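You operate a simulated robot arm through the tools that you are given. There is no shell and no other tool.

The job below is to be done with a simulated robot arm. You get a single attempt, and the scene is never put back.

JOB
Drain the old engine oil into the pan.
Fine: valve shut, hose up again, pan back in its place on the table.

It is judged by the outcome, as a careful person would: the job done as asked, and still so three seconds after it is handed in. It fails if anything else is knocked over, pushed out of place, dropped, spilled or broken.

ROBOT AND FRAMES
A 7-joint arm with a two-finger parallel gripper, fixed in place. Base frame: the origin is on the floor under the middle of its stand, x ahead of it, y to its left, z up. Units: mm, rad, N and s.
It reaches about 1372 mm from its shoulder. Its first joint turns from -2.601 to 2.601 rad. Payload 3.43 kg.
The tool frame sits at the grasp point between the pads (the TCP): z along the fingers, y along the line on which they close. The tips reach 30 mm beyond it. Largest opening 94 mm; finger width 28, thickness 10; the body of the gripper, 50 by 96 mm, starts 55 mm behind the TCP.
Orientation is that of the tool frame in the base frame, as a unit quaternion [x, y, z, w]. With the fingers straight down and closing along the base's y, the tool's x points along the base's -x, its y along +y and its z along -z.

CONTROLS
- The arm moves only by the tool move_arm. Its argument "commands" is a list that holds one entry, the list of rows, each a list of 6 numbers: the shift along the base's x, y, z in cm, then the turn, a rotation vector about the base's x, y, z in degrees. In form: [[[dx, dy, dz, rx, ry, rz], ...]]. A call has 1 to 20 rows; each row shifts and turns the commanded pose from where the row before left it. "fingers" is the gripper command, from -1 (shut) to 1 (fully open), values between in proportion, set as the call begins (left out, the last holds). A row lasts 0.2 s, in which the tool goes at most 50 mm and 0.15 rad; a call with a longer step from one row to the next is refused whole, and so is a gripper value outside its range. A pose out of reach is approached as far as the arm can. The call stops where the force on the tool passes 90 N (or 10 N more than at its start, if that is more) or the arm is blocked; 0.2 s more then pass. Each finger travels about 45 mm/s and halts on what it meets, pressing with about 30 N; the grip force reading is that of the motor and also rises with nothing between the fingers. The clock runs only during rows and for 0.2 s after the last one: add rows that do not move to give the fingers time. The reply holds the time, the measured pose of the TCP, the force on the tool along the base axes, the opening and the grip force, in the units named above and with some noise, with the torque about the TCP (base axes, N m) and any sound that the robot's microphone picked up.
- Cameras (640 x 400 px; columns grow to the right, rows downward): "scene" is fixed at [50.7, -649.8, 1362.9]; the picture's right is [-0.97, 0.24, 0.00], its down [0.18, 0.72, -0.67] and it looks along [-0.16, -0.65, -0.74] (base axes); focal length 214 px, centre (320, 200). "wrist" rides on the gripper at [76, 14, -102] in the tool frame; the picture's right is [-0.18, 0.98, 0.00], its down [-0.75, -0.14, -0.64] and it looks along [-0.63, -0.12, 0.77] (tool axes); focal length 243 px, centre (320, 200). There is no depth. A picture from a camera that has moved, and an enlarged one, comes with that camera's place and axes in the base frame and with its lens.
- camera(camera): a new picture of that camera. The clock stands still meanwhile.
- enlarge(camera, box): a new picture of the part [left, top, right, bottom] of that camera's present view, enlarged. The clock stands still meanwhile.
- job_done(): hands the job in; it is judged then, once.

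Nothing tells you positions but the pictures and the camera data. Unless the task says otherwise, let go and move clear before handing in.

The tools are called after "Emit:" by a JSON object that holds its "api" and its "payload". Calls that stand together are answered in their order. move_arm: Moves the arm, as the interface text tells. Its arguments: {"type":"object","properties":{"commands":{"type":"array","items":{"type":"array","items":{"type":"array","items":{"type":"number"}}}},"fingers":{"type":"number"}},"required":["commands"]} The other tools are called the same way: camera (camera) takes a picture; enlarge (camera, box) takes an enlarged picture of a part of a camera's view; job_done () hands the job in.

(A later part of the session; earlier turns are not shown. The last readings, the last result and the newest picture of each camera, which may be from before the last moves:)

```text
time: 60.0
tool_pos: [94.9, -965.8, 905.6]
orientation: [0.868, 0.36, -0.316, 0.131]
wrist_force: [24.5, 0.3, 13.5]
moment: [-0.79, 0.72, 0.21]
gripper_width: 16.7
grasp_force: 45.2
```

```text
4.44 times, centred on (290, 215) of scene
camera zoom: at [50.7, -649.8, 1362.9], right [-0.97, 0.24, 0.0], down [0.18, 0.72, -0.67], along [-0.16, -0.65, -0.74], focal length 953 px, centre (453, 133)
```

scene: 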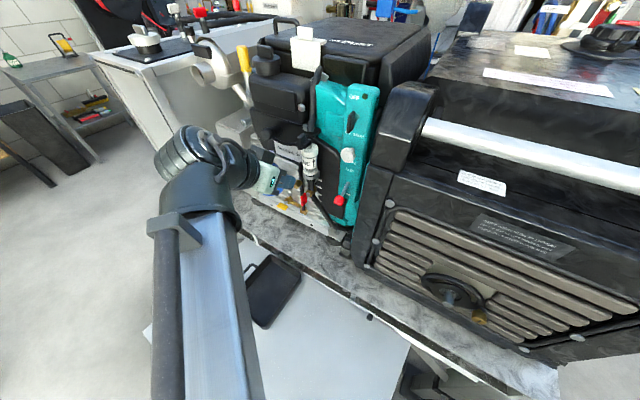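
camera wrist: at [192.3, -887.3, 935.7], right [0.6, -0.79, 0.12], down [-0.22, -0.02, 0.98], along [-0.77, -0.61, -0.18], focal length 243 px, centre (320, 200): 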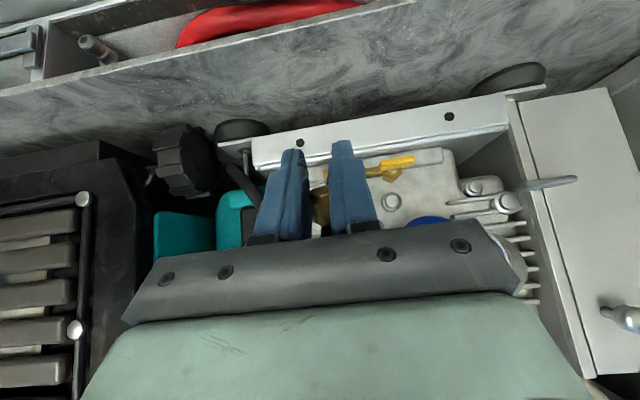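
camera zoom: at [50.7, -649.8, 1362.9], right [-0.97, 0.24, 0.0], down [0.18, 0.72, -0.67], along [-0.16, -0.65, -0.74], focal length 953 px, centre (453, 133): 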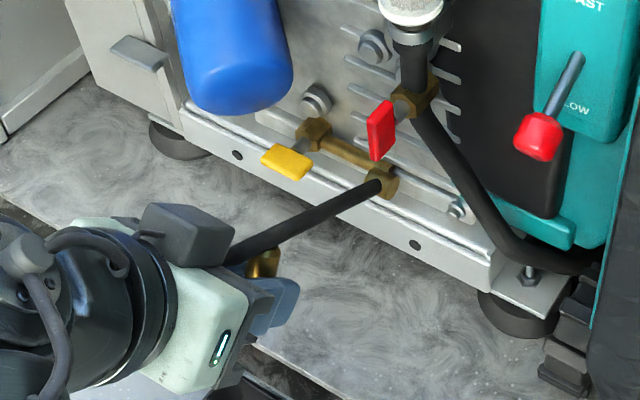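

The load has dropped, and fitting a circle through the measured path puts the pivot near n = -755, z = 860 with a 128 mm radius. I will carry the hose on along that arc to just past horizontal.

Emit:
{"api": "move_arm", "payload": {"commands": [[[0.2, 0.0, 0.1, 0, 0, 0], [0.06, 0.06, -1.05, 1.77, -1.77, 0], [0.06, 0.06, -1.05, 1.77, -1.77, 0], [-0.08, -0.08, -1.07, 1.77, -1.77, 0], [-0.08, -0.08, -1.07, 1.77, -1.77, 0], [0, 0, 0, 0, 0, 0]]]}}

Emit:
{"api": "camera", "payload": {"camera": "wrist"}}

Emit:
{"api": "enlarge", "payload": {"camera": "scene", "box": [220, 170, 340, 290]}}

```text
time: 60.9
tool_pos: [105.4, -954.8, 884.0]
orientation: [0.884, 0.368, -0.267, 0.112]
wrist_force: [21.2, 28.4, 14.6]
moment: [-1.37, 0.98, 0.05]
gripper_width: 0.2
grasp_force: 32.8
stopped in row 4: the force on the tool passed its limit at 100 N (the readings are from after the stop); the commanded pose is now the measured one
```

```text
taken
camera wrist: at [200.4, -879.4, 928.6], right [0.59, -0.8, 0.1], down [-0.29, -0.09, 0.95], along [-0.75, -0.59, -0.29], focal length 243 px, centre (320, 200)
```

wrist: 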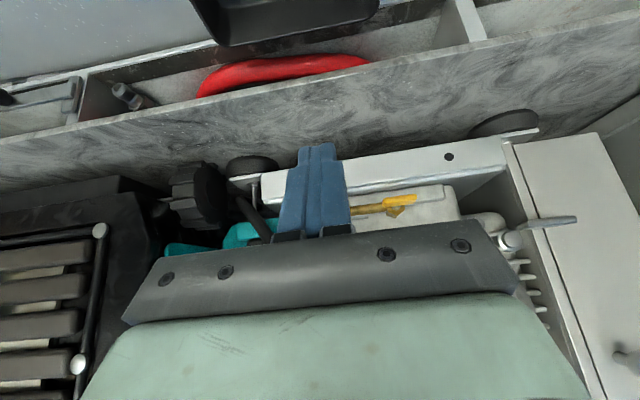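

```text
3.33 times, centred on (280, 230) of scene
camera zoom: at [50.7, -649.8, 1362.9], right [-0.97, 0.24, 0.0], down [0.18, 0.72, -0.67], along [-0.16, -0.65, -0.74], focal length 715 px, centre (453, 100)
```

zoom: 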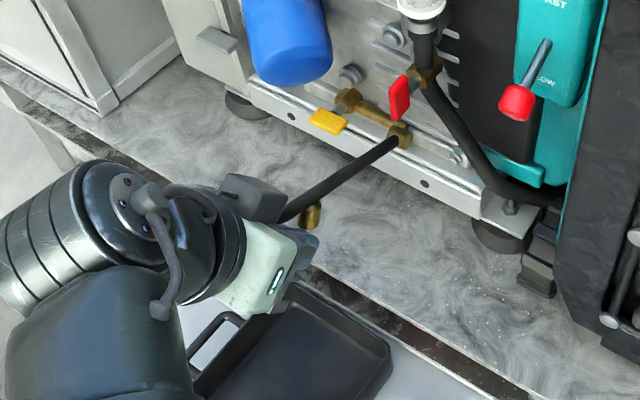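

The grip slipped off: the hose's free end has run into the gripper's palm, and that is what produced the axial load. I will draw back along the hose's own direction to clear it, then look.

Emit:
{"api": "move_arm", "payload": {"commands": [[[0.9, 0.9, 0.55, 0, 0, 0], [1.2, 1.2, 0.7, 0, 0, 0], [1.5, 1.5, 1.0, 0, 0, 0], [1.5, 1.5, 1.5, 0, 0, 0], [0, 0, 0, 0, 0, 0]]]}}

Emit:
{"api": "camera", "payload": {"camera": "wrist"}}

Emit:
{"api": "enlarge", "payload": {"camera": "scene", "box": [220, 150, 340, 270]}}

```text
time: 62.1
tool_pos: [154.3, -906.2, 919.4]
orientation: [0.884, 0.367, -0.268, 0.11]
wrist_force: [0.6, -0.2, -0.3]
moment: [0.03, 0.02, 0.01]
gripper_width: 0.1
grasp_force: 33.2
```

```text
taken
camera wrist: at [249.6, -830.6, 963.2], right [0.59, -0.8, 0.1], down [-0.29, -0.09, 0.95], along [-0.76, -0.59, -0.29], focal length 243 px, centre (320, 200)
```

wrist: 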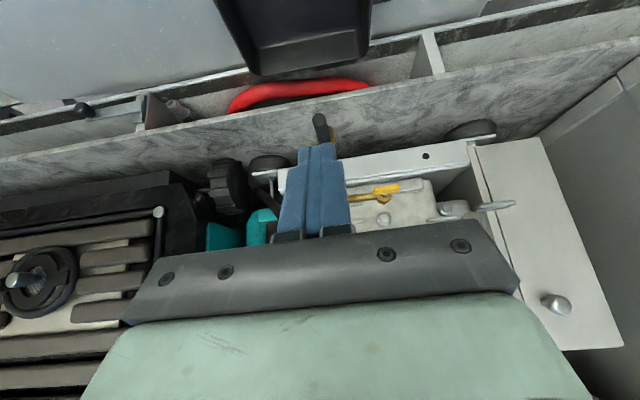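

```text
3.33 times, centred on (280, 210) of scene
camera zoom: at [50.7, -649.8, 1362.9], right [-0.97, 0.24, 0.0], down [0.18, 0.72, -0.67], along [-0.16, -0.65, -0.74], focal length 715 px, centre (453, 167)
```

zoom: 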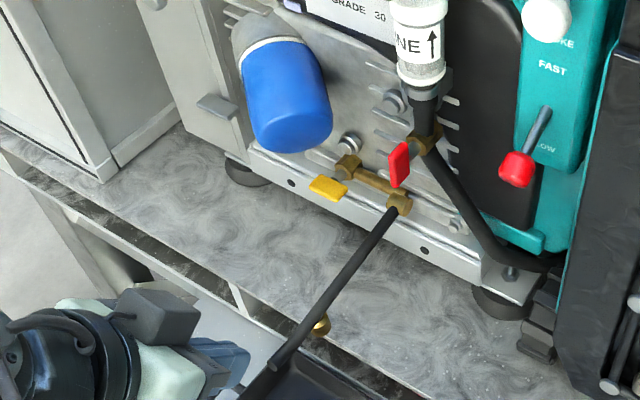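

The hose has dropped by itself to roughly horizontal, its end now out over the pan. I will enlarge both views to see where exactly it lies.

Emit:
{"api": "enlarge", "payload": {"camera": "wrist", "box": [200, 0, 440, 240]}}

Emit:
{"api": "enlarge", "payload": {"camera": "scene", "box": [230, 200, 320, 320]}}

Emit:
{"api": "camera", "payload": {"camera": "scene"}}

```text
1.67 times, centred on (320, 120) of wrist
camera zoom: at [249.6, -830.6, 963.2], right [0.59, -0.8, 0.1], down [-0.29, -0.09, 0.95], along [-0.76, -0.59, -0.29], focal length 404 px, centre (320, 333)
```

zoom: 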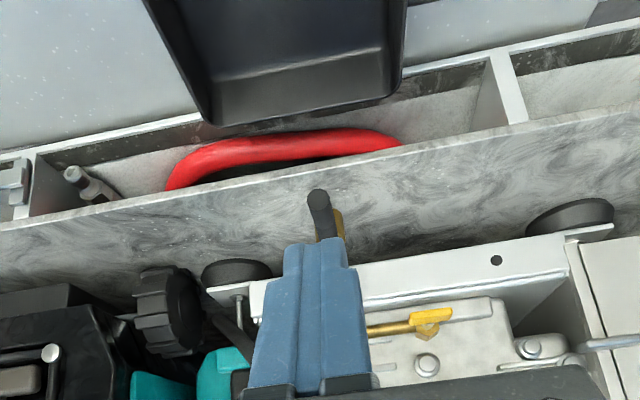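

```text
3.33 times, centred on (275, 260) of scene
camera zoom: at [50.7, -649.8, 1362.9], right [-0.97, 0.24, 0.0], down [0.18, 0.72, -0.67], along [-0.16, -0.65, -0.74], focal length 715 px, centre (470, 0)
```

zoom: 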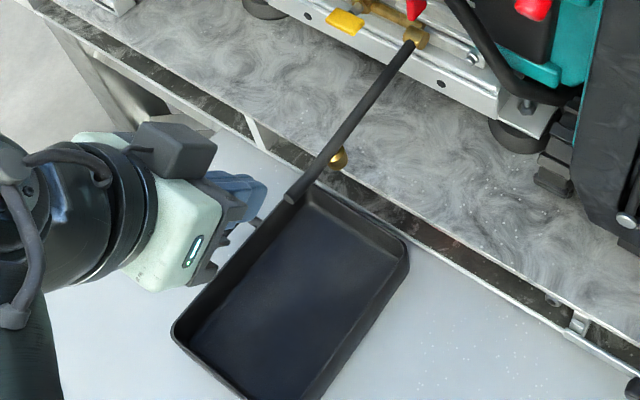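

```text
taken
```

scene: 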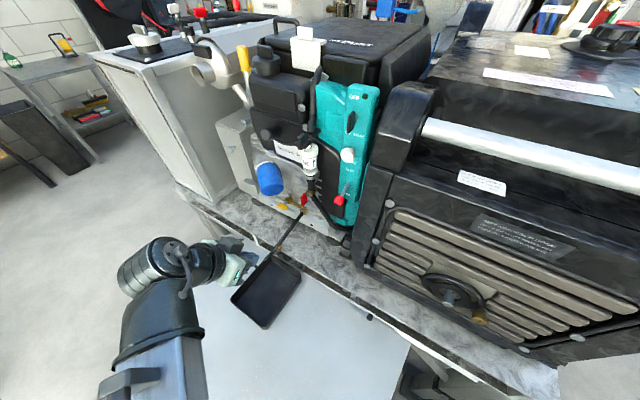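

The hose end hangs at about (120, -937, 845), slightly below level and well inside the pan's outline; nothing is running out, so the drain valve is still shut. Next I look closely at the yellow lever.

Emit:
{"api": "enlarge", "payload": {"camera": "wrist", "box": [340, 160, 440, 230]}}

Emit:
{"api": "enlarge", "payload": {"camera": "scene", "box": [255, 180, 325, 230]}}

```text
5.71 times, centred on (390, 195) of wrist
camera zoom: at [249.6, -830.6, 963.2], right [0.59, -0.8, 0.1], down [-0.29, -0.09, 0.95], along [-0.76, -0.59, -0.29], focal length 1386 px, centre (-80, 229)
```

zoom: 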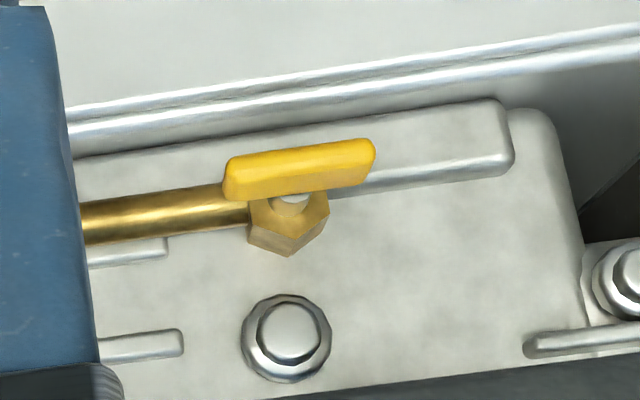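

```text
8.00 times, centred on (290, 205) of scene
camera zoom: at [50.7, -649.8, 1362.9], right [-0.97, 0.24, 0.0], down [0.18, 0.72, -0.67], along [-0.16, -0.65, -0.74], focal length 1716 px, centre (560, 160)
```

zoom: 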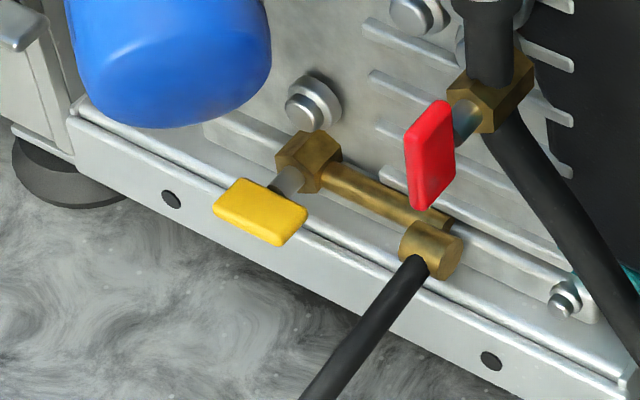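

Both levers are flat paddles about 36 x 15 x 8 mm; the yellow one lies parallel to its pipe. I will check the hose end and pan for any flow while letting a second pass.

Emit:
{"api": "move_arm", "payload": {"commands": [[[0, 0, 0, 0, 0, 0], [0, 0, 0, 0, 0, 0], [0, 0, 0, 0, 0, 0], [0, 0, 0, 0, 0, 0], [0, 0, 0, 0, 0, 0]]]}}

Emit:
{"api": "enlarge", "payload": {"camera": "scene", "box": [240, 240, 310, 320]}}

Emit:
{"api": "enlarge", "payload": {"camera": "wrist", "box": [260, 60, 380, 160]}}

```text
time: 63.3
tool_pos: [154.7, -907.1, 919.9]
orientation: [0.884, 0.366, -0.269, 0.112]
wrist_force: [-1.1, -0.4, -0.7]
moment: [0.01, 0.0, -0.01]
gripper_width: 0.0
grasp_force: 32.8
```

```text
5.00 times, centred on (275, 280) of scene
camera zoom: at [50.7, -649.8, 1362.9], right [-0.97, 0.24, 0.0], down [0.18, 0.72, -0.67], along [-0.16, -0.65, -0.74], focal length 1072 px, centre (545, -200)
```

zoom: 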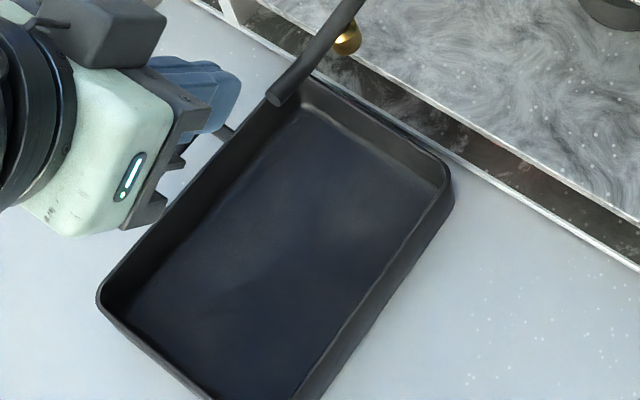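

```text
4.00 times, centred on (320, 110) of wrist
camera zoom: at [249.6, -830.7, 963.1], right [0.59, -0.8, 0.1], down [-0.29, -0.09, 0.95], along [-0.75, -0.59, -0.29], focal length 970 px, centre (320, 560)
```

zoom: 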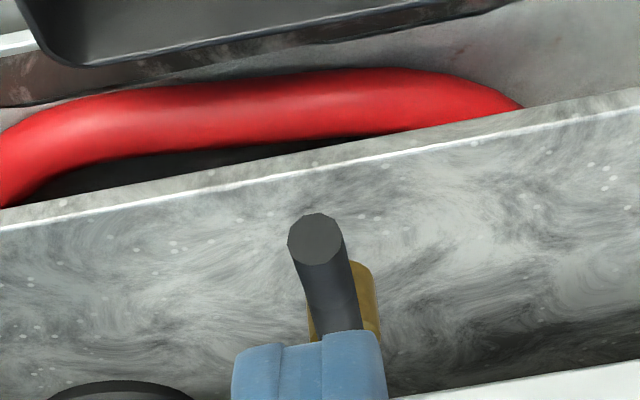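

No oil yet, so the valve is shut. I will move left in front of the lever, tilt the fingers level, and then try rolling the gripper so it can take the paddle.

Emit:
{"api": "move_arm", "payload": {"commands": [[[0.42, -0.42, 0.1, -3.6, 3.6, 0], [0.42, -0.42, 0.1, -3.6, 3.6, 0], [0.42, -0.42, 0.1, -3.6, 3.6, 0], [0.42, -0.42, 0.1, -3.6, 3.6, 0], [0.42, -0.42, 0.1, -3.6, 3.6, 0], [0.42, -0.42, 0.1, -3.6, 3.6, 0], [0.42, -0.42, 0.1, -3.6, 3.6, 0], [0.42, -0.42, 0.1, -3.6, 3.6, 0], [0.42, -0.42, 0.1, -3.6, 3.6, 0], [0.42, -0.42, 0.1, -3.6, 3.6, 0], [0.42, -0.42, 0, -3.6, 3.6, 0]]], "fingers": -0.5}}

Emit:
{"api": "camera", "payload": {"camera": "wrist"}}

Emit:
{"api": "camera", "payload": {"camera": "scene"}}

```text
time: 65.7
tool_pos: [199.0, -953.8, 928.7]
orientation: [0.654, 0.272, -0.653, 0.27]
wrist_force: [0.9, 0.2, 0.9]
moment: [-0.01, -0.06, -0.05]
gripper_width: 23.4
grasp_force: 0.0
```

```text
taken
camera wrist: at [282.0, -890.7, 854.9], right [0.7, -0.7, 0.18], down [0.35, 0.55, 0.76], along [-0.63, -0.46, 0.63], focal length 243 px, centre (320, 200)
```

wrist: 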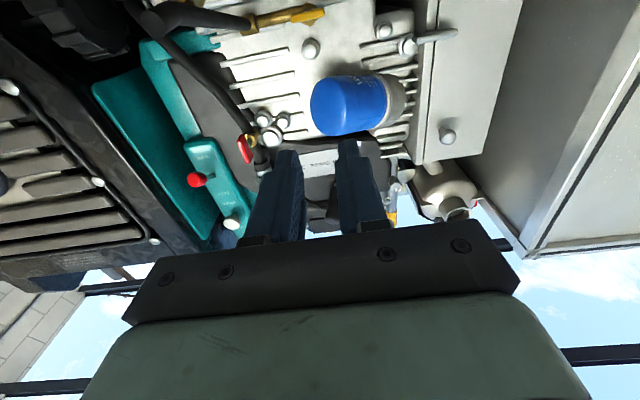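

```text
taken
```

scene: 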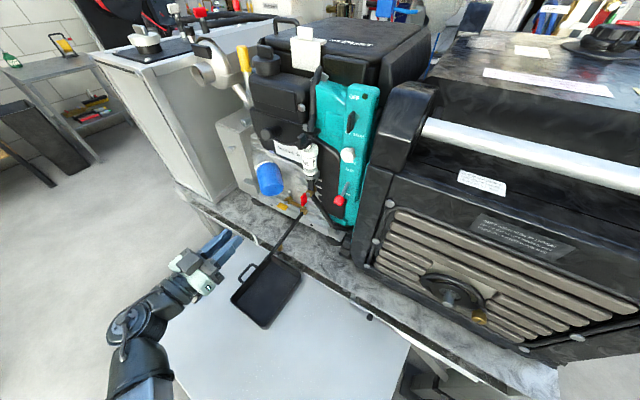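

The fingers are level now with the camera beneath. I will roll the gripper toward the left side in small steps.

Emit:
{"api": "move_arm", "payload": {"commands": [[[0, 0, 0, -3.18, -3.18, 0], [0, 0, 0, -3.18, -3.18, 0], [0, 0, 0, -3.18, -3.18, 0], [0, 0, 0, -3.18, -3.18, 0], [0, 0, 0, -3.18, -3.18, 0], [0, 0, 0, -3.18, -3.18, 0], [0, 0, 0, -3.18, -3.18, 0], [0, 0, 0, -3.18, -3.18, 0], [0, 0, 0, -3.18, -3.18, 0], [0, 0, 0, -3.18, -3.18, 0]]]}}

Emit:
{"api": "camera", "payload": {"camera": "wrist"}}

```text
time: 67.9
tool_pos: [199.3, -954.6, 929.6]
orientation: [0.709, 0.001, -0.498, 0.499]
wrist_force: [0.4, 0.4, 0.1]
moment: [0.0, 0.0, -0.01]
gripper_width: 23.6
grasp_force: 0.1
```

```text
taken
camera wrist: at [317.6, -926.1, 887.4], right [0.4, -0.4, 0.82], down [0.0, 0.9, 0.44], along [-0.92, -0.17, 0.36], focal length 243 px, centre (320, 200)
```

wrist: 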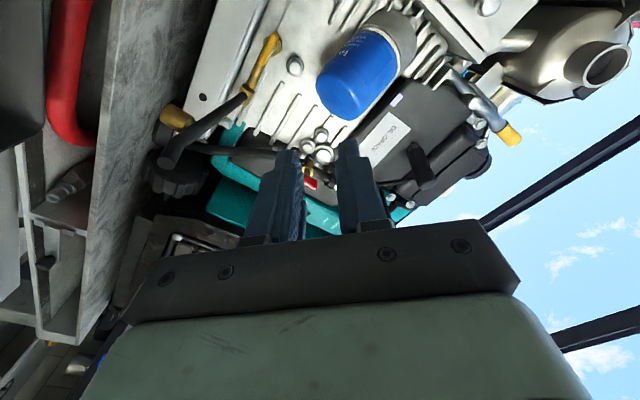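

The roll works. I will continue the other 45 degrees.

Emit:
{"api": "move_arm", "payload": {"commands": [[[0, 0, 0, -3.18, -3.18, 0], [0, 0, 0, -3.18, -3.18, 0], [0, 0, 0, -3.18, -3.18, 0], [0, 0, 0, -3.18, -3.18, 0], [0, 0, 0, -3.18, -3.18, 0], [0, 0, 0, -3.18, -3.18, 0], [0, 0, 0, -3.18, -3.18, 0], [0, 0, 0, -3.18, -3.18, 0], [0, 0, 0, -3.18, -3.18, 0], [0, 0, 0, -3.18, -3.18, 0]]]}}

Emit:
{"api": "camera", "payload": {"camera": "wrist"}}

Emit:
{"api": "camera", "payload": {"camera": "scene"}}

```text
time: 70.1
tool_pos: [199.6, -954.6, 935.3]
orientation: [0.681, -0.201, -0.334, 0.62]
wrist_force: [0.1, 0.1, -0.7]
moment: [0.01, 0.03, 0.0]
gripper_width: 23.6
grasp_force: 0.0
out of reach, approached as far as the arm can: row 8, 9, 10
```

```text
taken
camera wrist: at [327.7, -935.7, 935.4], right [0.01, -0.02, 1.0], down [-0.09, 1.0, 0.02], along [-1.0, -0.09, 0.01], focal length 243 px, centre (320, 200)
```

wrist: 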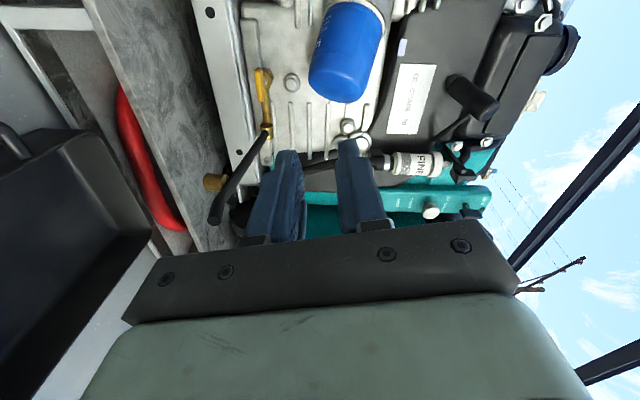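

```text
taken
```

scene: 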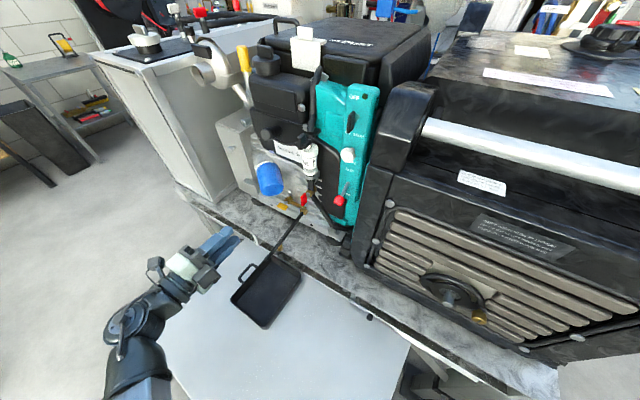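

The roll stops about 12 degrees short of fully sideways, which is still usable. From here the yellow paddle is seen from the left side; I will enlarge it to fix its exact place.

Emit:
{"api": "enlarge", "payload": {"camera": "wrist", "box": [200, 40, 320, 160]}}

Emit:
{"api": "enlarge", "payload": {"camera": "wrist", "box": [240, 55, 290, 105]}}

```text
3.33 times, centred on (260, 100) of wrist
camera zoom: at [327.7, -935.7, 935.4], right [0.01, -0.02, 1.0], down [-0.09, 1.0, 0.02], along [-1.0, -0.09, 0.01], focal length 809 px, centre (520, 533)
```

zoom: 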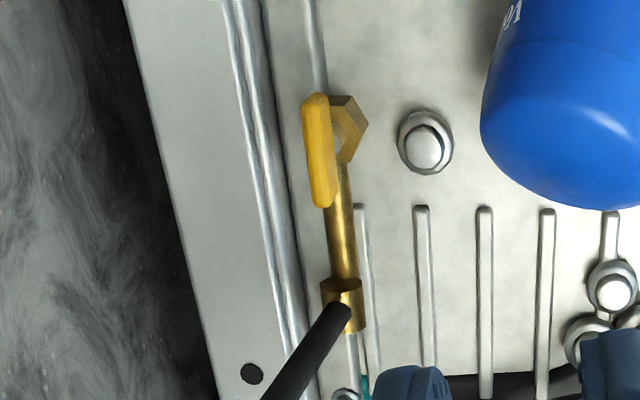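

```text
8.00 times, centred on (265, 80) of wrist
camera zoom: at [327.7, -935.7, 935.4], right [0.01, -0.02, 1.0], down [-0.09, 1.0, 0.02], along [-1.0, -0.09, 0.01], focal length 1941 px, centre (760, 1160)
```

zoom: 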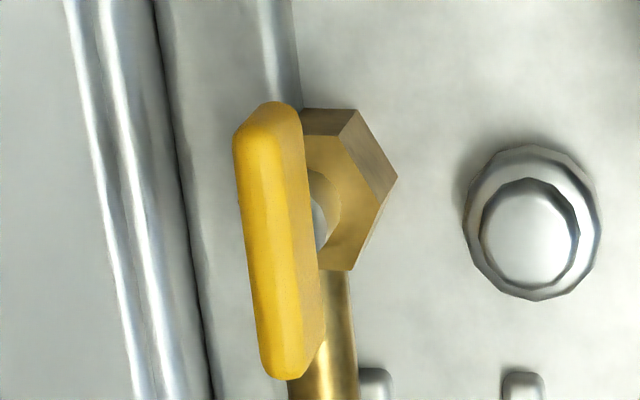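

The paddle spans about 37 mm around e = -814, its front face at n = -733.5 and z = 863.5, and the frame behind it starts at n = -747, so the fingertips should stop at about n = -744. I will go down to its height and approach to a short distance.

Emit:
{"api": "move_arm", "payload": {"commands": [[[-0.04, 0.04, -1.79, 0, 0, 0], [-0.04, 0.04, -1.79, 0, 0, 0], [-0.04, 0.04, -1.79, 0, 0, 0], [-0.04, 0.04, -1.79, 0, 0, 0], [-1.37, -1.37, 0, 0, 0, 0], [-1.37, -1.37, 0, 0, 0, 0], [-1.37, -1.37, 0, 0, 0, 0], [-1.37, -1.37, 0, 0, 0, 0], [-1.37, -1.37, 0, 0, 0, 0], [-1.37, -1.37, 0, 0, 0, 0], [0, 0, 0, 0, 0, 0]]]}}

Emit:
{"api": "camera", "payload": {"camera": "wrist"}}

Emit:
{"api": "enlarge", "payload": {"camera": "wrist", "box": [240, 90, 400, 230]}}

Emit:
{"api": "enlarge", "payload": {"camera": "scene", "box": [220, 150, 340, 270]}}

```text
time: 72.5
tool_pos: [120.8, -1040.0, 924.1]
orientation: [0.683, -0.199, -0.336, 0.617]
wrist_force: [-0.7, 0.2, 0.4]
moment: [0.0, 0.03, 0.0]
gripper_width: 23.3
grasp_force: 0.1
out of reach, approached as far as the arm can: row 1, 2, 3, 4, 5, 6
```

```text
taken
camera wrist: at [247.5, -1021.2, 923.8], right [0.01, -0.03, 1.0], down [-0.09, 1.0, 0.03], along [-1.0, -0.09, 0.01], focal length 243 px, centre (320, 200)
```

wrist: 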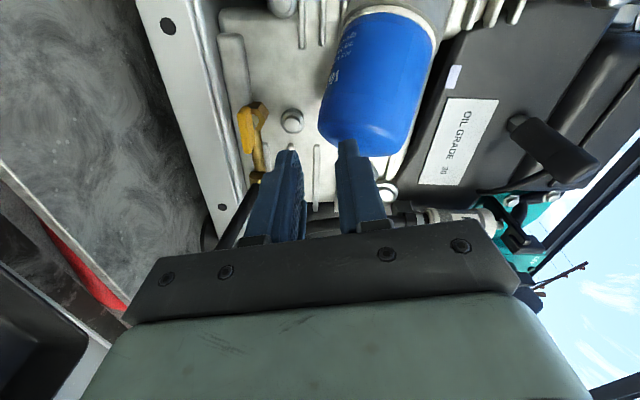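

```text
2.86 times, centred on (320, 160) of wrist
camera zoom: at [247.5, -1021.2, 923.8], right [0.01, -0.03, 1.0], down [-0.09, 1.0, 0.03], along [-1.0, -0.09, 0.01], focal length 693 px, centre (320, 314)
```

zoom: 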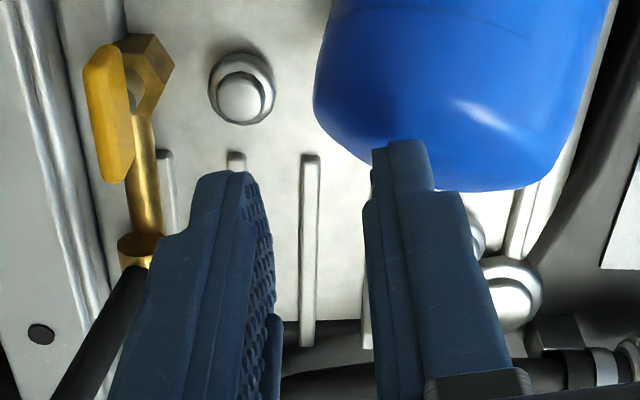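

```text
3.33 times, centred on (280, 210) of scene
camera zoom: at [50.7, -649.8, 1362.9], right [-0.97, 0.24, 0.0], down [0.18, 0.72, -0.67], along [-0.16, -0.65, -0.74], focal length 715 px, centre (453, 167)
```

zoom: 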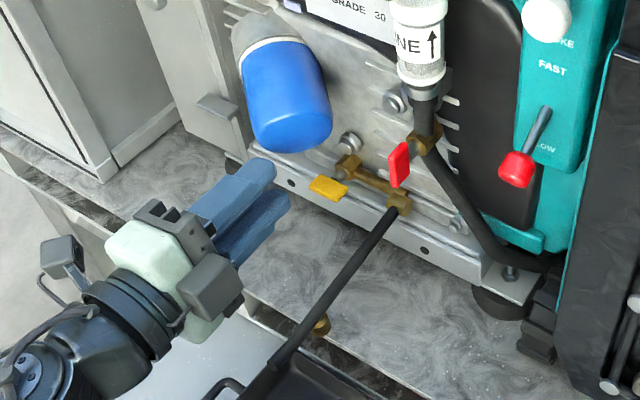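

The arm could not go down at the first spot with this roll, so it is still 60 mm too high, with the tips short of the blue filter. I will try the descent from here in small steps.

Emit:
{"api": "move_arm", "payload": {"commands": [[[0.3, 0.3, -0.8, 0, 0, 0], [0, 0, -1, 0, 0, 0], [0, 0, -1, 0, 0, 0], [0, 0, -1, 0, 0, 0], [0, 0, 0, 0, 0, 0]]]}}

Emit:
{"api": "camera", "payload": {"camera": "scene"}}

```text
time: 73.7
tool_pos: [125.9, -1039.2, 915.9]
orientation: [0.686, -0.197, -0.337, 0.614]
wrist_force: [-0.5, -0.4, 0.4]
moment: [-0.01, -0.01, -0.01]
gripper_width: 23.4
grasp_force: 0.0
out of reach, approached as far as the arm can: row 1, 2, 3, 4
```

```text
taken
```

scene: 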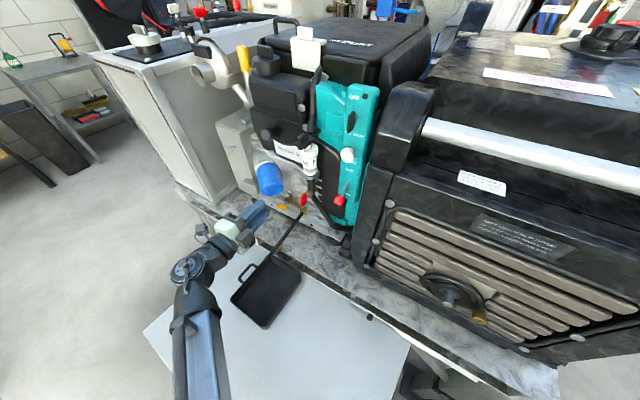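

With this roll the arm cannot get down to the lever, so I will use the unrolled, level posture instead: back out, undo the roll, and take the paddle by its two ends, closing along the bench direction.

Emit:
{"api": "move_arm", "payload": {"commands": [[[2.0, 2.0, 0.5, 0, 0, 0], [2.0, 2.0, 0.5, 0, 0, 0], [1.5, 1.5, 0.5, 0, 0, 0], [0, 0, 0, 3.45, 3.45, 0], [0, 0, 0, 3.45, 3.45, 0], [0, 0, 0, 3.45, 3.45, 0], [0, 0, 0, 3.45, 3.45, 0], [0, 0, 0, 3.45, 3.45, 0], [0, 0, 0, 3.45, 3.45, 0], [0, 0, 0, 3.45, 3.45, 0], [0, 0, 0, 3.45, 3.45, 0], [0, 0, 0, 3.45, 3.45, 0], [0, 0, 0, 3.45, 3.45, 0], [0, 0, 0, 3.45, 3.45, 0], [0, 0, 0, 3.45, 3.45, 0], [0, 0, 0, 3.45, 3.45, 0], [0, 0, 0, 3.45, 3.45, 0], [0, 0, 0, 3.45, 3.45, 0]]], "fingers": 0.06}}

Emit:
{"api": "camera", "payload": {"camera": "wrist"}}

Emit:
{"api": "camera", "payload": {"camera": "scene"}}

```text
time: 77.5
tool_pos: [179.6, -982.9, 931.6]
orientation: [0.667, 0.242, -0.64, 0.296]
wrist_force: [0.4, 0.0, 0.6]
moment: [0.0, 0.03, -0.02]
gripper_width: 50.0
grasp_force: 0.1
```

```text
taken
camera wrist: at [267.4, -926.0, 858.6], right [0.68, -0.69, 0.27], down [0.31, 0.59, 0.74], along [-0.67, -0.42, 0.61], focal length 243 px, centre (320, 200)
```

wrist: 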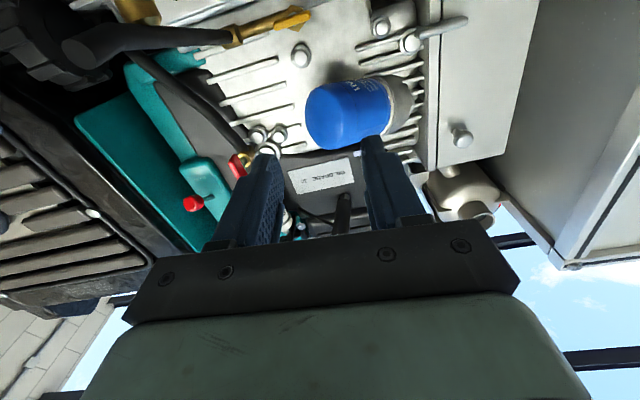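

```text
taken
```

scene: 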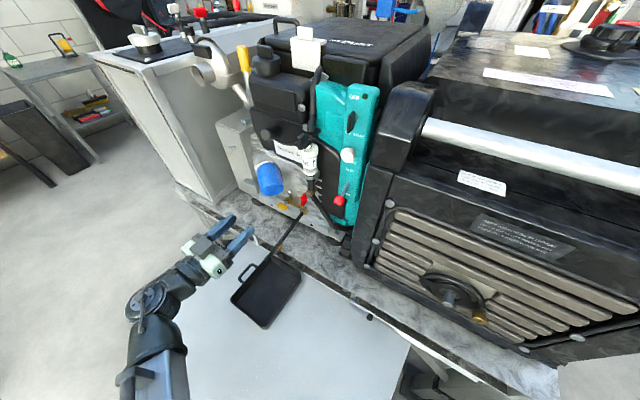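

The tool is level again. I will square it up, tip it 15 degrees down, and line up in front of the paddle at its height.

Emit:
{"api": "move_arm", "payload": {"commands": [[[-0.7, -0.42, -1.29, 3.45, 3.45, 0], [-0.7, -0.42, -1.29, 3.54, -3.54, 0], [-0.7, -0.42, -1.29, 3.54, -3.54, 0], [-0.7, -0.42, -1.29, 3.54, -3.54, 0], [0, 0, 0, 0, 0, 0]]]}}

Emit:
{"api": "camera", "payload": {"camera": "wrist"}}

Emit:
{"api": "enlarge", "payload": {"camera": "scene", "box": [200, 150, 340, 310]}}

```text
time: 78.7
tool_pos: [151.4, -1001.8, 880.4]
orientation: [0.736, 0.304, -0.56, 0.23]
wrist_force: [-0.4, 1.1, -0.2]
moment: [0.0, 0.0, -0.01]
gripper_width: 49.8
grasp_force: 0.1
```

```text
taken
camera wrist: at [245.8, -927.2, 834.7], right [0.66, -0.73, 0.18], down [0.2, 0.39, 0.9], along [-0.73, -0.55, 0.4], focal length 243 px, centre (320, 200)
```

wrist: 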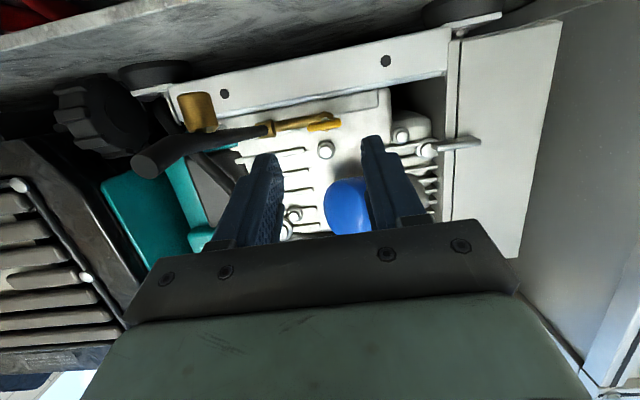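

```text
2.50 times, centred on (270, 230) of scene
camera zoom: at [50.7, -649.8, 1362.9], right [-0.97, 0.24, 0.0], down [0.18, 0.72, -0.67], along [-0.16, -0.65, -0.74], focal length 536 px, centre (445, 125)
```

zoom: 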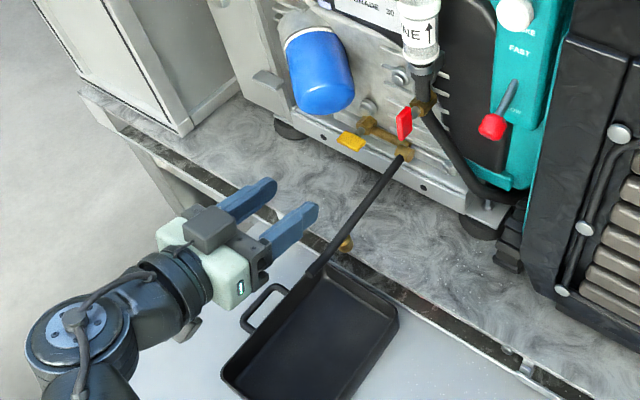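

The paddle sits centrally between the open fingers. I will advance to 35 mm short of it and check again.

Emit:
{"api": "move_arm", "payload": {"commands": [[[-1.41, -1.37, 0, 0, 0, 0], [-1.41, -1.37, 0, 0, 0, 0], [-1.41, -1.37, 0, 0, 0, 0], [-1.41, -1.37, 0, 0, 0, 0], [0, 0, 0, 0, 0, 0]]]}}

Emit:
{"api": "enlarge", "payload": {"camera": "wrist", "box": [200, 60, 440, 240]}}

Emit:
{"api": "enlarge", "payload": {"camera": "scene", "box": [220, 160, 330, 270]}}

```text
time: 79.9
tool_pos: [95.2, -1055.6, 879.2]
orientation: [0.736, 0.303, -0.561, 0.229]
wrist_force: [0.1, 0.6, -1.0]
moment: [0.0, -0.02, 0.03]
gripper_width: 49.7
grasp_force: 0.1
```

```text
2.22 times, centred on (320, 150) of wrist
camera zoom: at [190.2, -982.1, 833.7], right [0.66, -0.73, 0.18], down [0.2, 0.39, 0.9], along [-0.73, -0.55, 0.41], focal length 539 px, centre (320, 311)
```

zoom: 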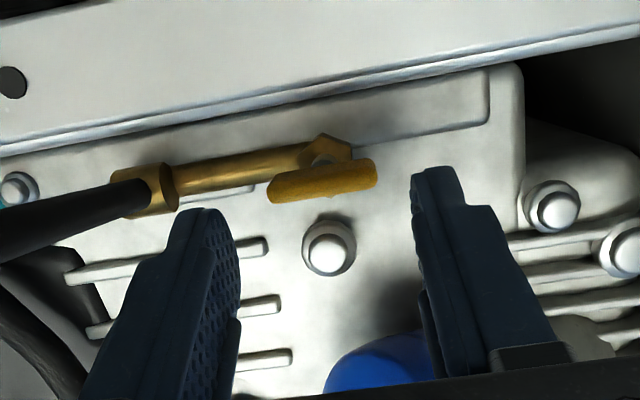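

```text
3.64 times, centred on (275, 215) of scene
camera zoom: at [50.7, -649.8, 1362.9], right [-0.97, 0.24, 0.0], down [0.18, 0.72, -0.67], along [-0.16, -0.65, -0.74], focal length 780 px, centre (484, 146)
```

zoom: 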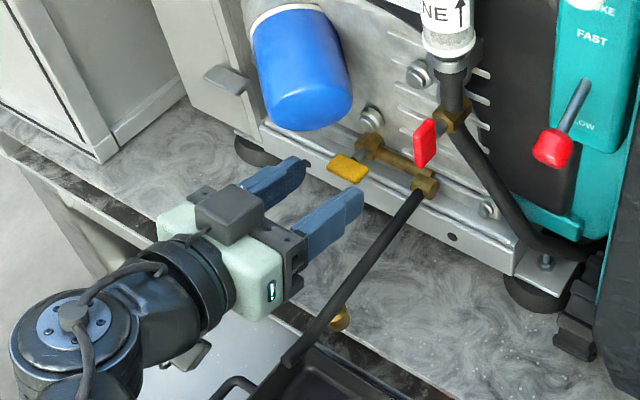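

Paddle and fingers are lined up. I will go in along the finger direction until the tips straddle the paddle's ends.

Emit:
{"api": "move_arm", "payload": {"commands": [[[-0.84, -0.84, -0.27, 0, 0, 0], [-0.84, -0.84, -0.27, 0, 0, 0], [-0.84, -0.84, -0.26, 0, 0, 0], [0, 0, 0, 0, 0, 0]]]}}

Emit:
{"api": "enlarge", "payload": {"camera": "wrist", "box": [200, 60, 440, 240]}}

Emit:
{"api": "enlarge", "payload": {"camera": "scene", "box": [240, 160, 330, 250]}}

```text
time: 80.9
tool_pos: [70.6, -1080.3, 871.6]
orientation: [0.736, 0.302, -0.561, 0.229]
wrist_force: [-1.3, -0.3, -0.5]
moment: [-0.01, -0.01, 0.01]
gripper_width: 50.1
grasp_force: 0.0
```

```text
2.22 times, centred on (320, 150) of wrist
camera zoom: at [164.6, -1006.9, 826.5], right [0.66, -0.73, 0.18], down [0.2, 0.39, 0.9], along [-0.73, -0.55, 0.41], focal length 539 px, centre (320, 311)
```

zoom: 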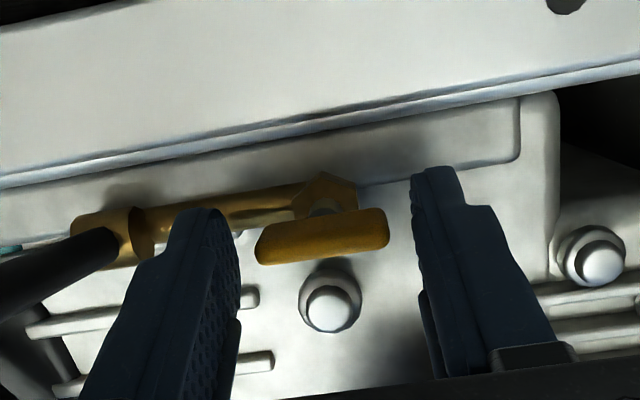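

```text
4.44 times, centred on (285, 205) of scene
camera zoom: at [50.7, -649.8, 1362.9], right [-0.97, 0.24, 0.0], down [0.18, 0.72, -0.67], along [-0.16, -0.65, -0.74], focal length 953 px, centre (476, 178)
```

zoom: 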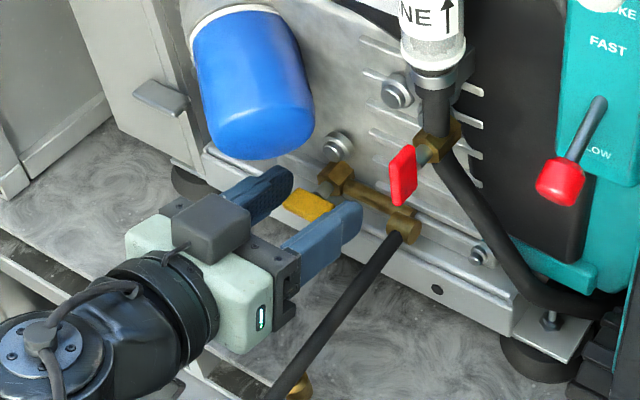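

The paddle is centred between the pads. I will close on its ends.

Emit:
{"api": "move_arm", "payload": {"commands": [[[0, 0, 0, 0, 0, 0], [0, 0, 0, 0, 0, 0], [0, 0, 0, 0, 0, 0], [0, 0, 0, 0, 0, 0]]], "fingers": -1}}

Emit:
{"api": "enlarge", "payload": {"camera": "wrist", "box": [200, 60, 440, 240]}}

```text
time: 81.9
tool_pos: [71.1, -1080.5, 871.9]
orientation: [0.735, 0.303, -0.561, 0.23]
wrist_force: [5.6, -10.6, 0.9]
moment: [0.11, -0.2, 0.82]
gripper_width: 33.7
grasp_force: 44.7
```

```text
2.22 times, centred on (320, 150) of wrist
camera zoom: at [165.3, -1007.6, 826.5], right [0.66, -0.73, 0.18], down [0.2, 0.39, 0.9], along [-0.73, -0.56, 0.41], focal length 539 px, centre (320, 311)
```

zoom: 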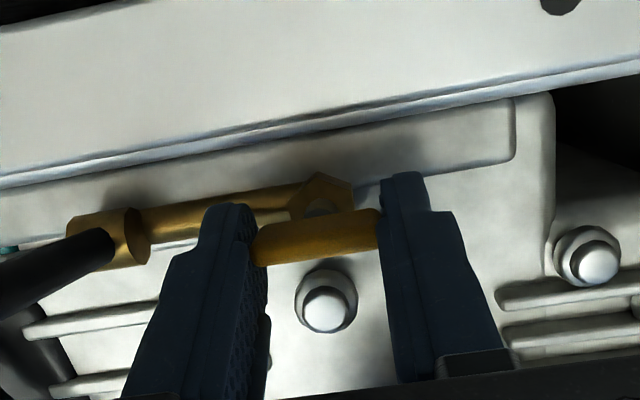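

The paddle is gripped at 33.7 mm. I will try a small clockwise turn (as seen facing the engine) and read the torque.

Emit:
{"api": "move_arm", "payload": {"commands": [[[-0.04, 0.04, 0, -3.54, -3.54, 0], [-0.04, 0.04, 0, -3.54, -3.54, 0], [0, 0, 0, 0, 0, 0]]]}}

Emit:
{"api": "enlarge", "payload": {"camera": "wrist", "box": [200, 60, 440, 240]}}

Emit:
{"api": "enlarge", "payload": {"camera": "scene", "box": [240, 160, 330, 250]}}

```text
time: 82.7
tool_pos: [69.1, -1080.4, 872.5]
orientation: [0.753, 0.253, -0.532, 0.293]
wrist_force: [10.1, -11.0, -3.9]
moment: [0.46, 0.2, 0.66]
gripper_width: 34.6
grasp_force: 44.7
```

```text
2.22 times, centred on (320, 150) of wrist
camera zoom: at [170.2, -1012.3, 829.3], right [0.62, -0.7, 0.34], down [0.09, 0.5, 0.86], along [-0.78, -0.51, 0.38], focal length 539 px, centre (320, 311)
```

zoom: 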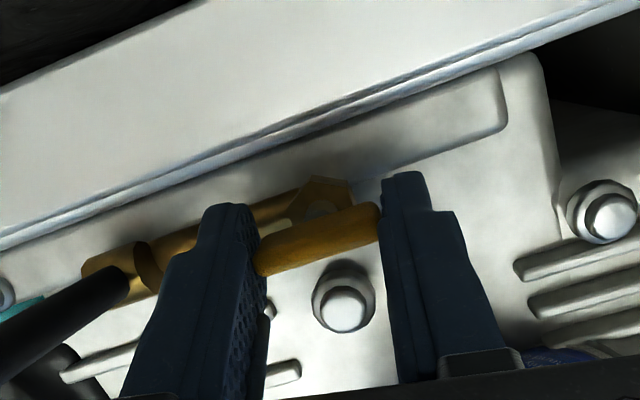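

```text
4.44 times, centred on (285, 205) of scene
camera zoom: at [50.7, -649.8, 1362.9], right [-0.97, 0.24, 0.0], down [0.18, 0.72, -0.67], along [-0.16, -0.65, -0.74], focal length 953 px, centre (476, 178)
```

zoom: 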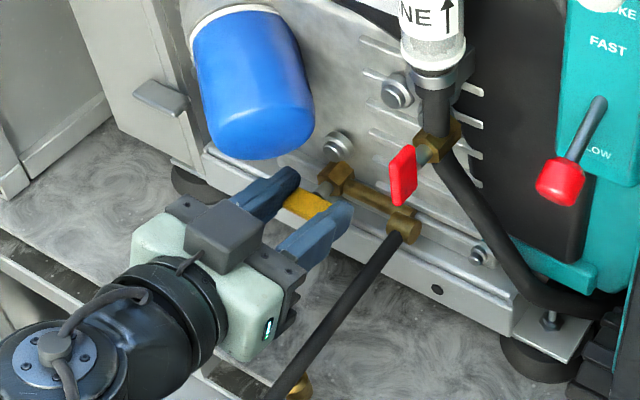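

The paddle did not follow clockwise (0.47 N·m held it and the pads slipped), so that may be the stop. I will turn back and try counter-clockwise.

Emit:
{"api": "move_arm", "payload": {"commands": [[[0.04, -0.04, 0, 3.54, 3.54, 0], [0.04, -0.04, 0, 3.54, 3.54, 0], [0.04, -0.04, 0, 3.54, 3.54, 0], [0.04, -0.04, 0, 3.54, 3.54, 0], [0, 0, 0, 0, 0, 0]]]}}

Emit:
{"api": "enlarge", "payload": {"camera": "wrist", "box": [200, 60, 440, 240]}}

Emit:
{"api": "enlarge", "payload": {"camera": "scene", "box": [240, 160, 330, 250]}}

```text
time: 83.9
tool_pos: [71.7, -1082.6, 872.1]
orientation: [0.712, 0.352, -0.585, 0.164]
wrist_force: [18.2, -6.6, -3.9]
moment: [0.78, -0.95, 0.55]
gripper_width: 34.5
grasp_force: 45.1
```

```text
2.22 times, centred on (320, 150) of wrist
camera zoom: at [160.4, -1002.4, 824.2], right [0.67, -0.74, 0.0], down [0.31, 0.28, 0.91], along [-0.67, -0.61, 0.42], focal length 539 px, centre (320, 311)
```

zoom: 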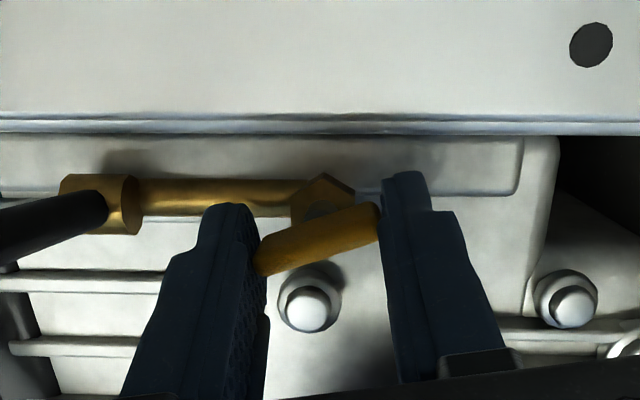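

```text
4.44 times, centred on (285, 205) of scene
camera zoom: at [50.7, -649.8, 1362.9], right [-0.97, 0.24, 0.0], down [0.18, 0.72, -0.67], along [-0.16, -0.65, -0.74], focal length 953 px, centre (476, 178)
```

zoom: 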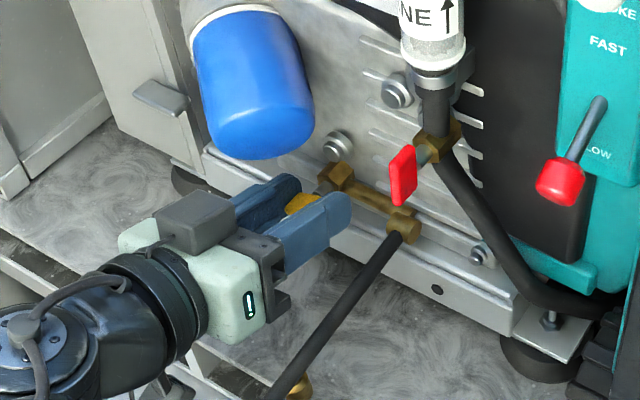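

Counter-clockwise it follows: the paddle is now about 20 degrees open. The hose blocks a further roll that way, so I will let go, back off, roll the gripper the other way and re-grip the paddle across its thickness.

Emit:
{"api": "move_arm", "payload": {"commands": [[[0, 0, 0, 0, 0, 0], [0, 0, 0, 0, 0, 0], [1.0, 0.95, 0.3, 0, 0, 0], [1.1, 1.0, 0.4, 0, 0, 0], [1.1, 1.0, 0.4, 0, 0, 0], [0, 0, 0, -3.54, -3.54, 0], [0, 0, 0, -3.54, -3.54, 0], [-0.05, 0.05, -0.5, -3.54, 3.54, 0], [-0.05, 0.05, -0.5, -3.54, 3.54, 0], [-0.05, 0.05, -0.5, -3.54, 3.54, 0]]], "fingers": 0.06}}

Emit:
{"api": "enlarge", "payload": {"camera": "wrist", "box": [200, 60, 440, 240]}}

Emit:
{"api": "enlarge", "payload": {"camera": "scene", "box": [230, 170, 330, 310]}}

```text
time: 86.1
tool_pos: [100.7, -1050.1, 867.5]
orientation: [0.655, 0.269, -0.653, 0.268]
wrist_force: [0.0, 0.6, -0.9]
moment: [-0.03, -0.01, 0.0]
gripper_width: 49.6
grasp_force: 0.2
```

```text
2.22 times, centred on (320, 150) of wrist
camera zoom: at [184.1, -987.3, 792.6], right [0.69, -0.7, 0.18], down [0.35, 0.55, 0.76], along [-0.63, -0.46, 0.63], focal length 539 px, centre (320, 311)
```

zoom: 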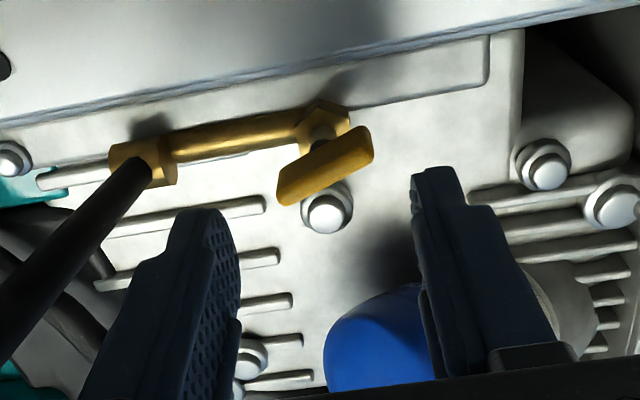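

```text
2.86 times, centred on (280, 240) of scene
camera zoom: at [50.7, -649.8, 1362.9], right [-0.97, 0.24, 0.0], down [0.18, 0.72, -0.67], along [-0.16, -0.65, -0.74], focal length 613 px, centre (434, 86)
```

zoom: 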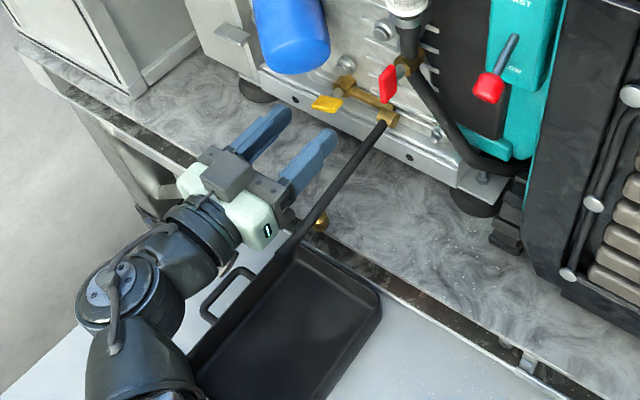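

The paddle stays where I left it, a bit over 20 degrees open. I will now roll the gripper 60 degrees the other way, opening at 30 mm.

Emit:
{"api": "move_arm", "payload": {"commands": [[[0, 0, 0, -3.54, -3.54, 0], [0, 0, 0, -3.54, -3.54, 0], [0, 0, 0, -3.54, -3.54, 0], [0, 0, 0, -3.54, -3.54, 0], [0, 0, 0, -3.54, -3.54, 0], [0, 0, 0, -3.54, -3.54, 0], [0, 0, 0, -3.54, -3.54, 0], [0, 0, 0, -3.54, -3.54, 0], [0, 0, 0, -3.54, -3.54, 0], [0, 0, 0, -3.54, -3.54, 0], [0, 0, 0, -3.54, -3.54, 0], [0, 0, 0, 0, 0, 0]]], "fingers": -0.36}}

Emit:
{"api": "enlarge", "payload": {"camera": "wrist", "box": [200, 60, 440, 240]}}

Emit:
{"api": "enlarge", "payload": {"camera": "scene", "box": [230, 170, 330, 310]}}

```text
time: 88.7
tool_pos: [101.2, -1051.2, 868.3]
orientation: [0.707, -0.062, -0.452, 0.54]
wrist_force: [0.0, 0.0, 0.7]
moment: [-0.01, -0.03, 0.01]
gripper_width: 30.0
grasp_force: 0.0
```

```text
2.22 times, centred on (320, 150) of wrist
camera zoom: at [223.9, -1027.3, 837.8], right [0.29, -0.3, 0.91], down [-0.04, 0.95, 0.32], along [-0.96, -0.13, 0.26], focal length 539 px, centre (320, 311)
```

zoom: 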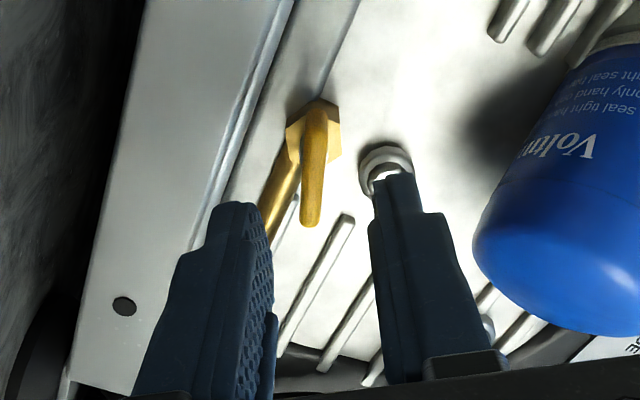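

```text
2.86 times, centred on (280, 240) of scene
camera zoom: at [50.7, -649.8, 1362.9], right [-0.97, 0.24, 0.0], down [0.18, 0.72, -0.67], along [-0.16, -0.65, -0.74], focal length 613 px, centre (434, 86)
```

zoom: 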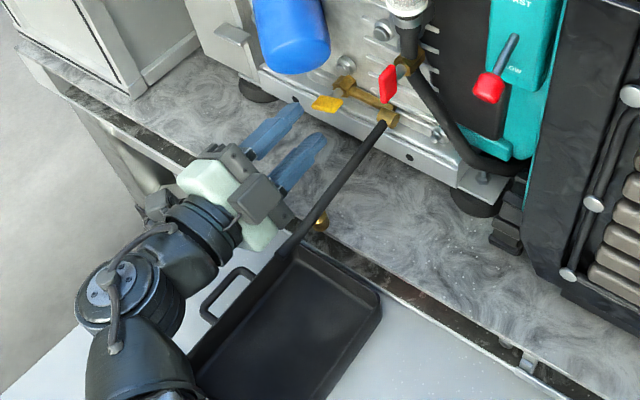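

The paddle now stands edge-on between the fingers, well aligned. I will advance the last 43 mm and close on it.

Emit:
{"api": "move_arm", "payload": {"commands": [[[-1.02, -1.02, -0.04, 0, 0, 0], [-1.02, -1.02, -0.04, 0, 0, 0], [-1.0, -1.0, -0.04, 0, 0, 0], [0, 0, 0, 0, 0, 0]]]}}

Emit:
{"api": "enlarge", "payload": {"camera": "wrist", "box": [200, 60, 440, 240]}}

Emit:
{"api": "enlarge", "payload": {"camera": "scene", "box": [230, 160, 330, 270]}}

```text
time: 89.7
tool_pos: [71.0, -1080.3, 867.6]
orientation: [0.708, -0.062, -0.451, 0.54]
wrist_force: [0.5, -0.1, 0.4]
moment: [-0.03, 0.0, 0.02]
gripper_width: 30.3
grasp_force: 0.3
```

```text
2.22 times, centred on (320, 150) of wrist
camera zoom: at [193.5, -1057.3, 836.4], right [0.29, -0.3, 0.91], down [-0.04, 0.95, 0.32], along [-0.96, -0.13, 0.26], focal length 539 px, centre (320, 311)
```

zoom: 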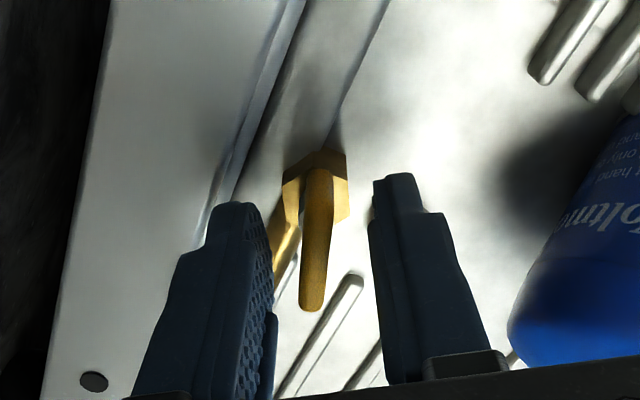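

```text
3.64 times, centred on (280, 215) of scene
camera zoom: at [50.7, -649.8, 1362.9], right [-0.97, 0.24, 0.0], down [0.18, 0.72, -0.67], along [-0.16, -0.65, -0.74], focal length 780 px, centre (466, 146)
```

zoom: 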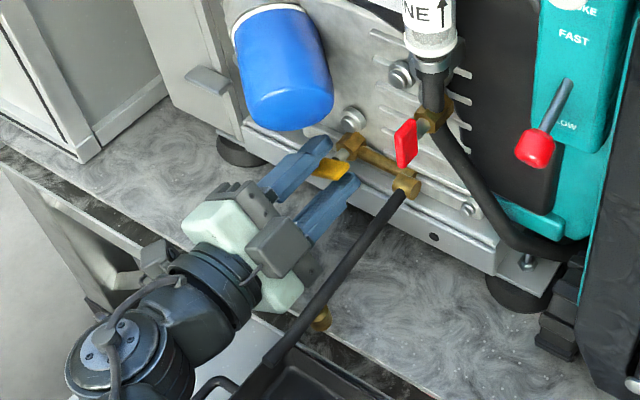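

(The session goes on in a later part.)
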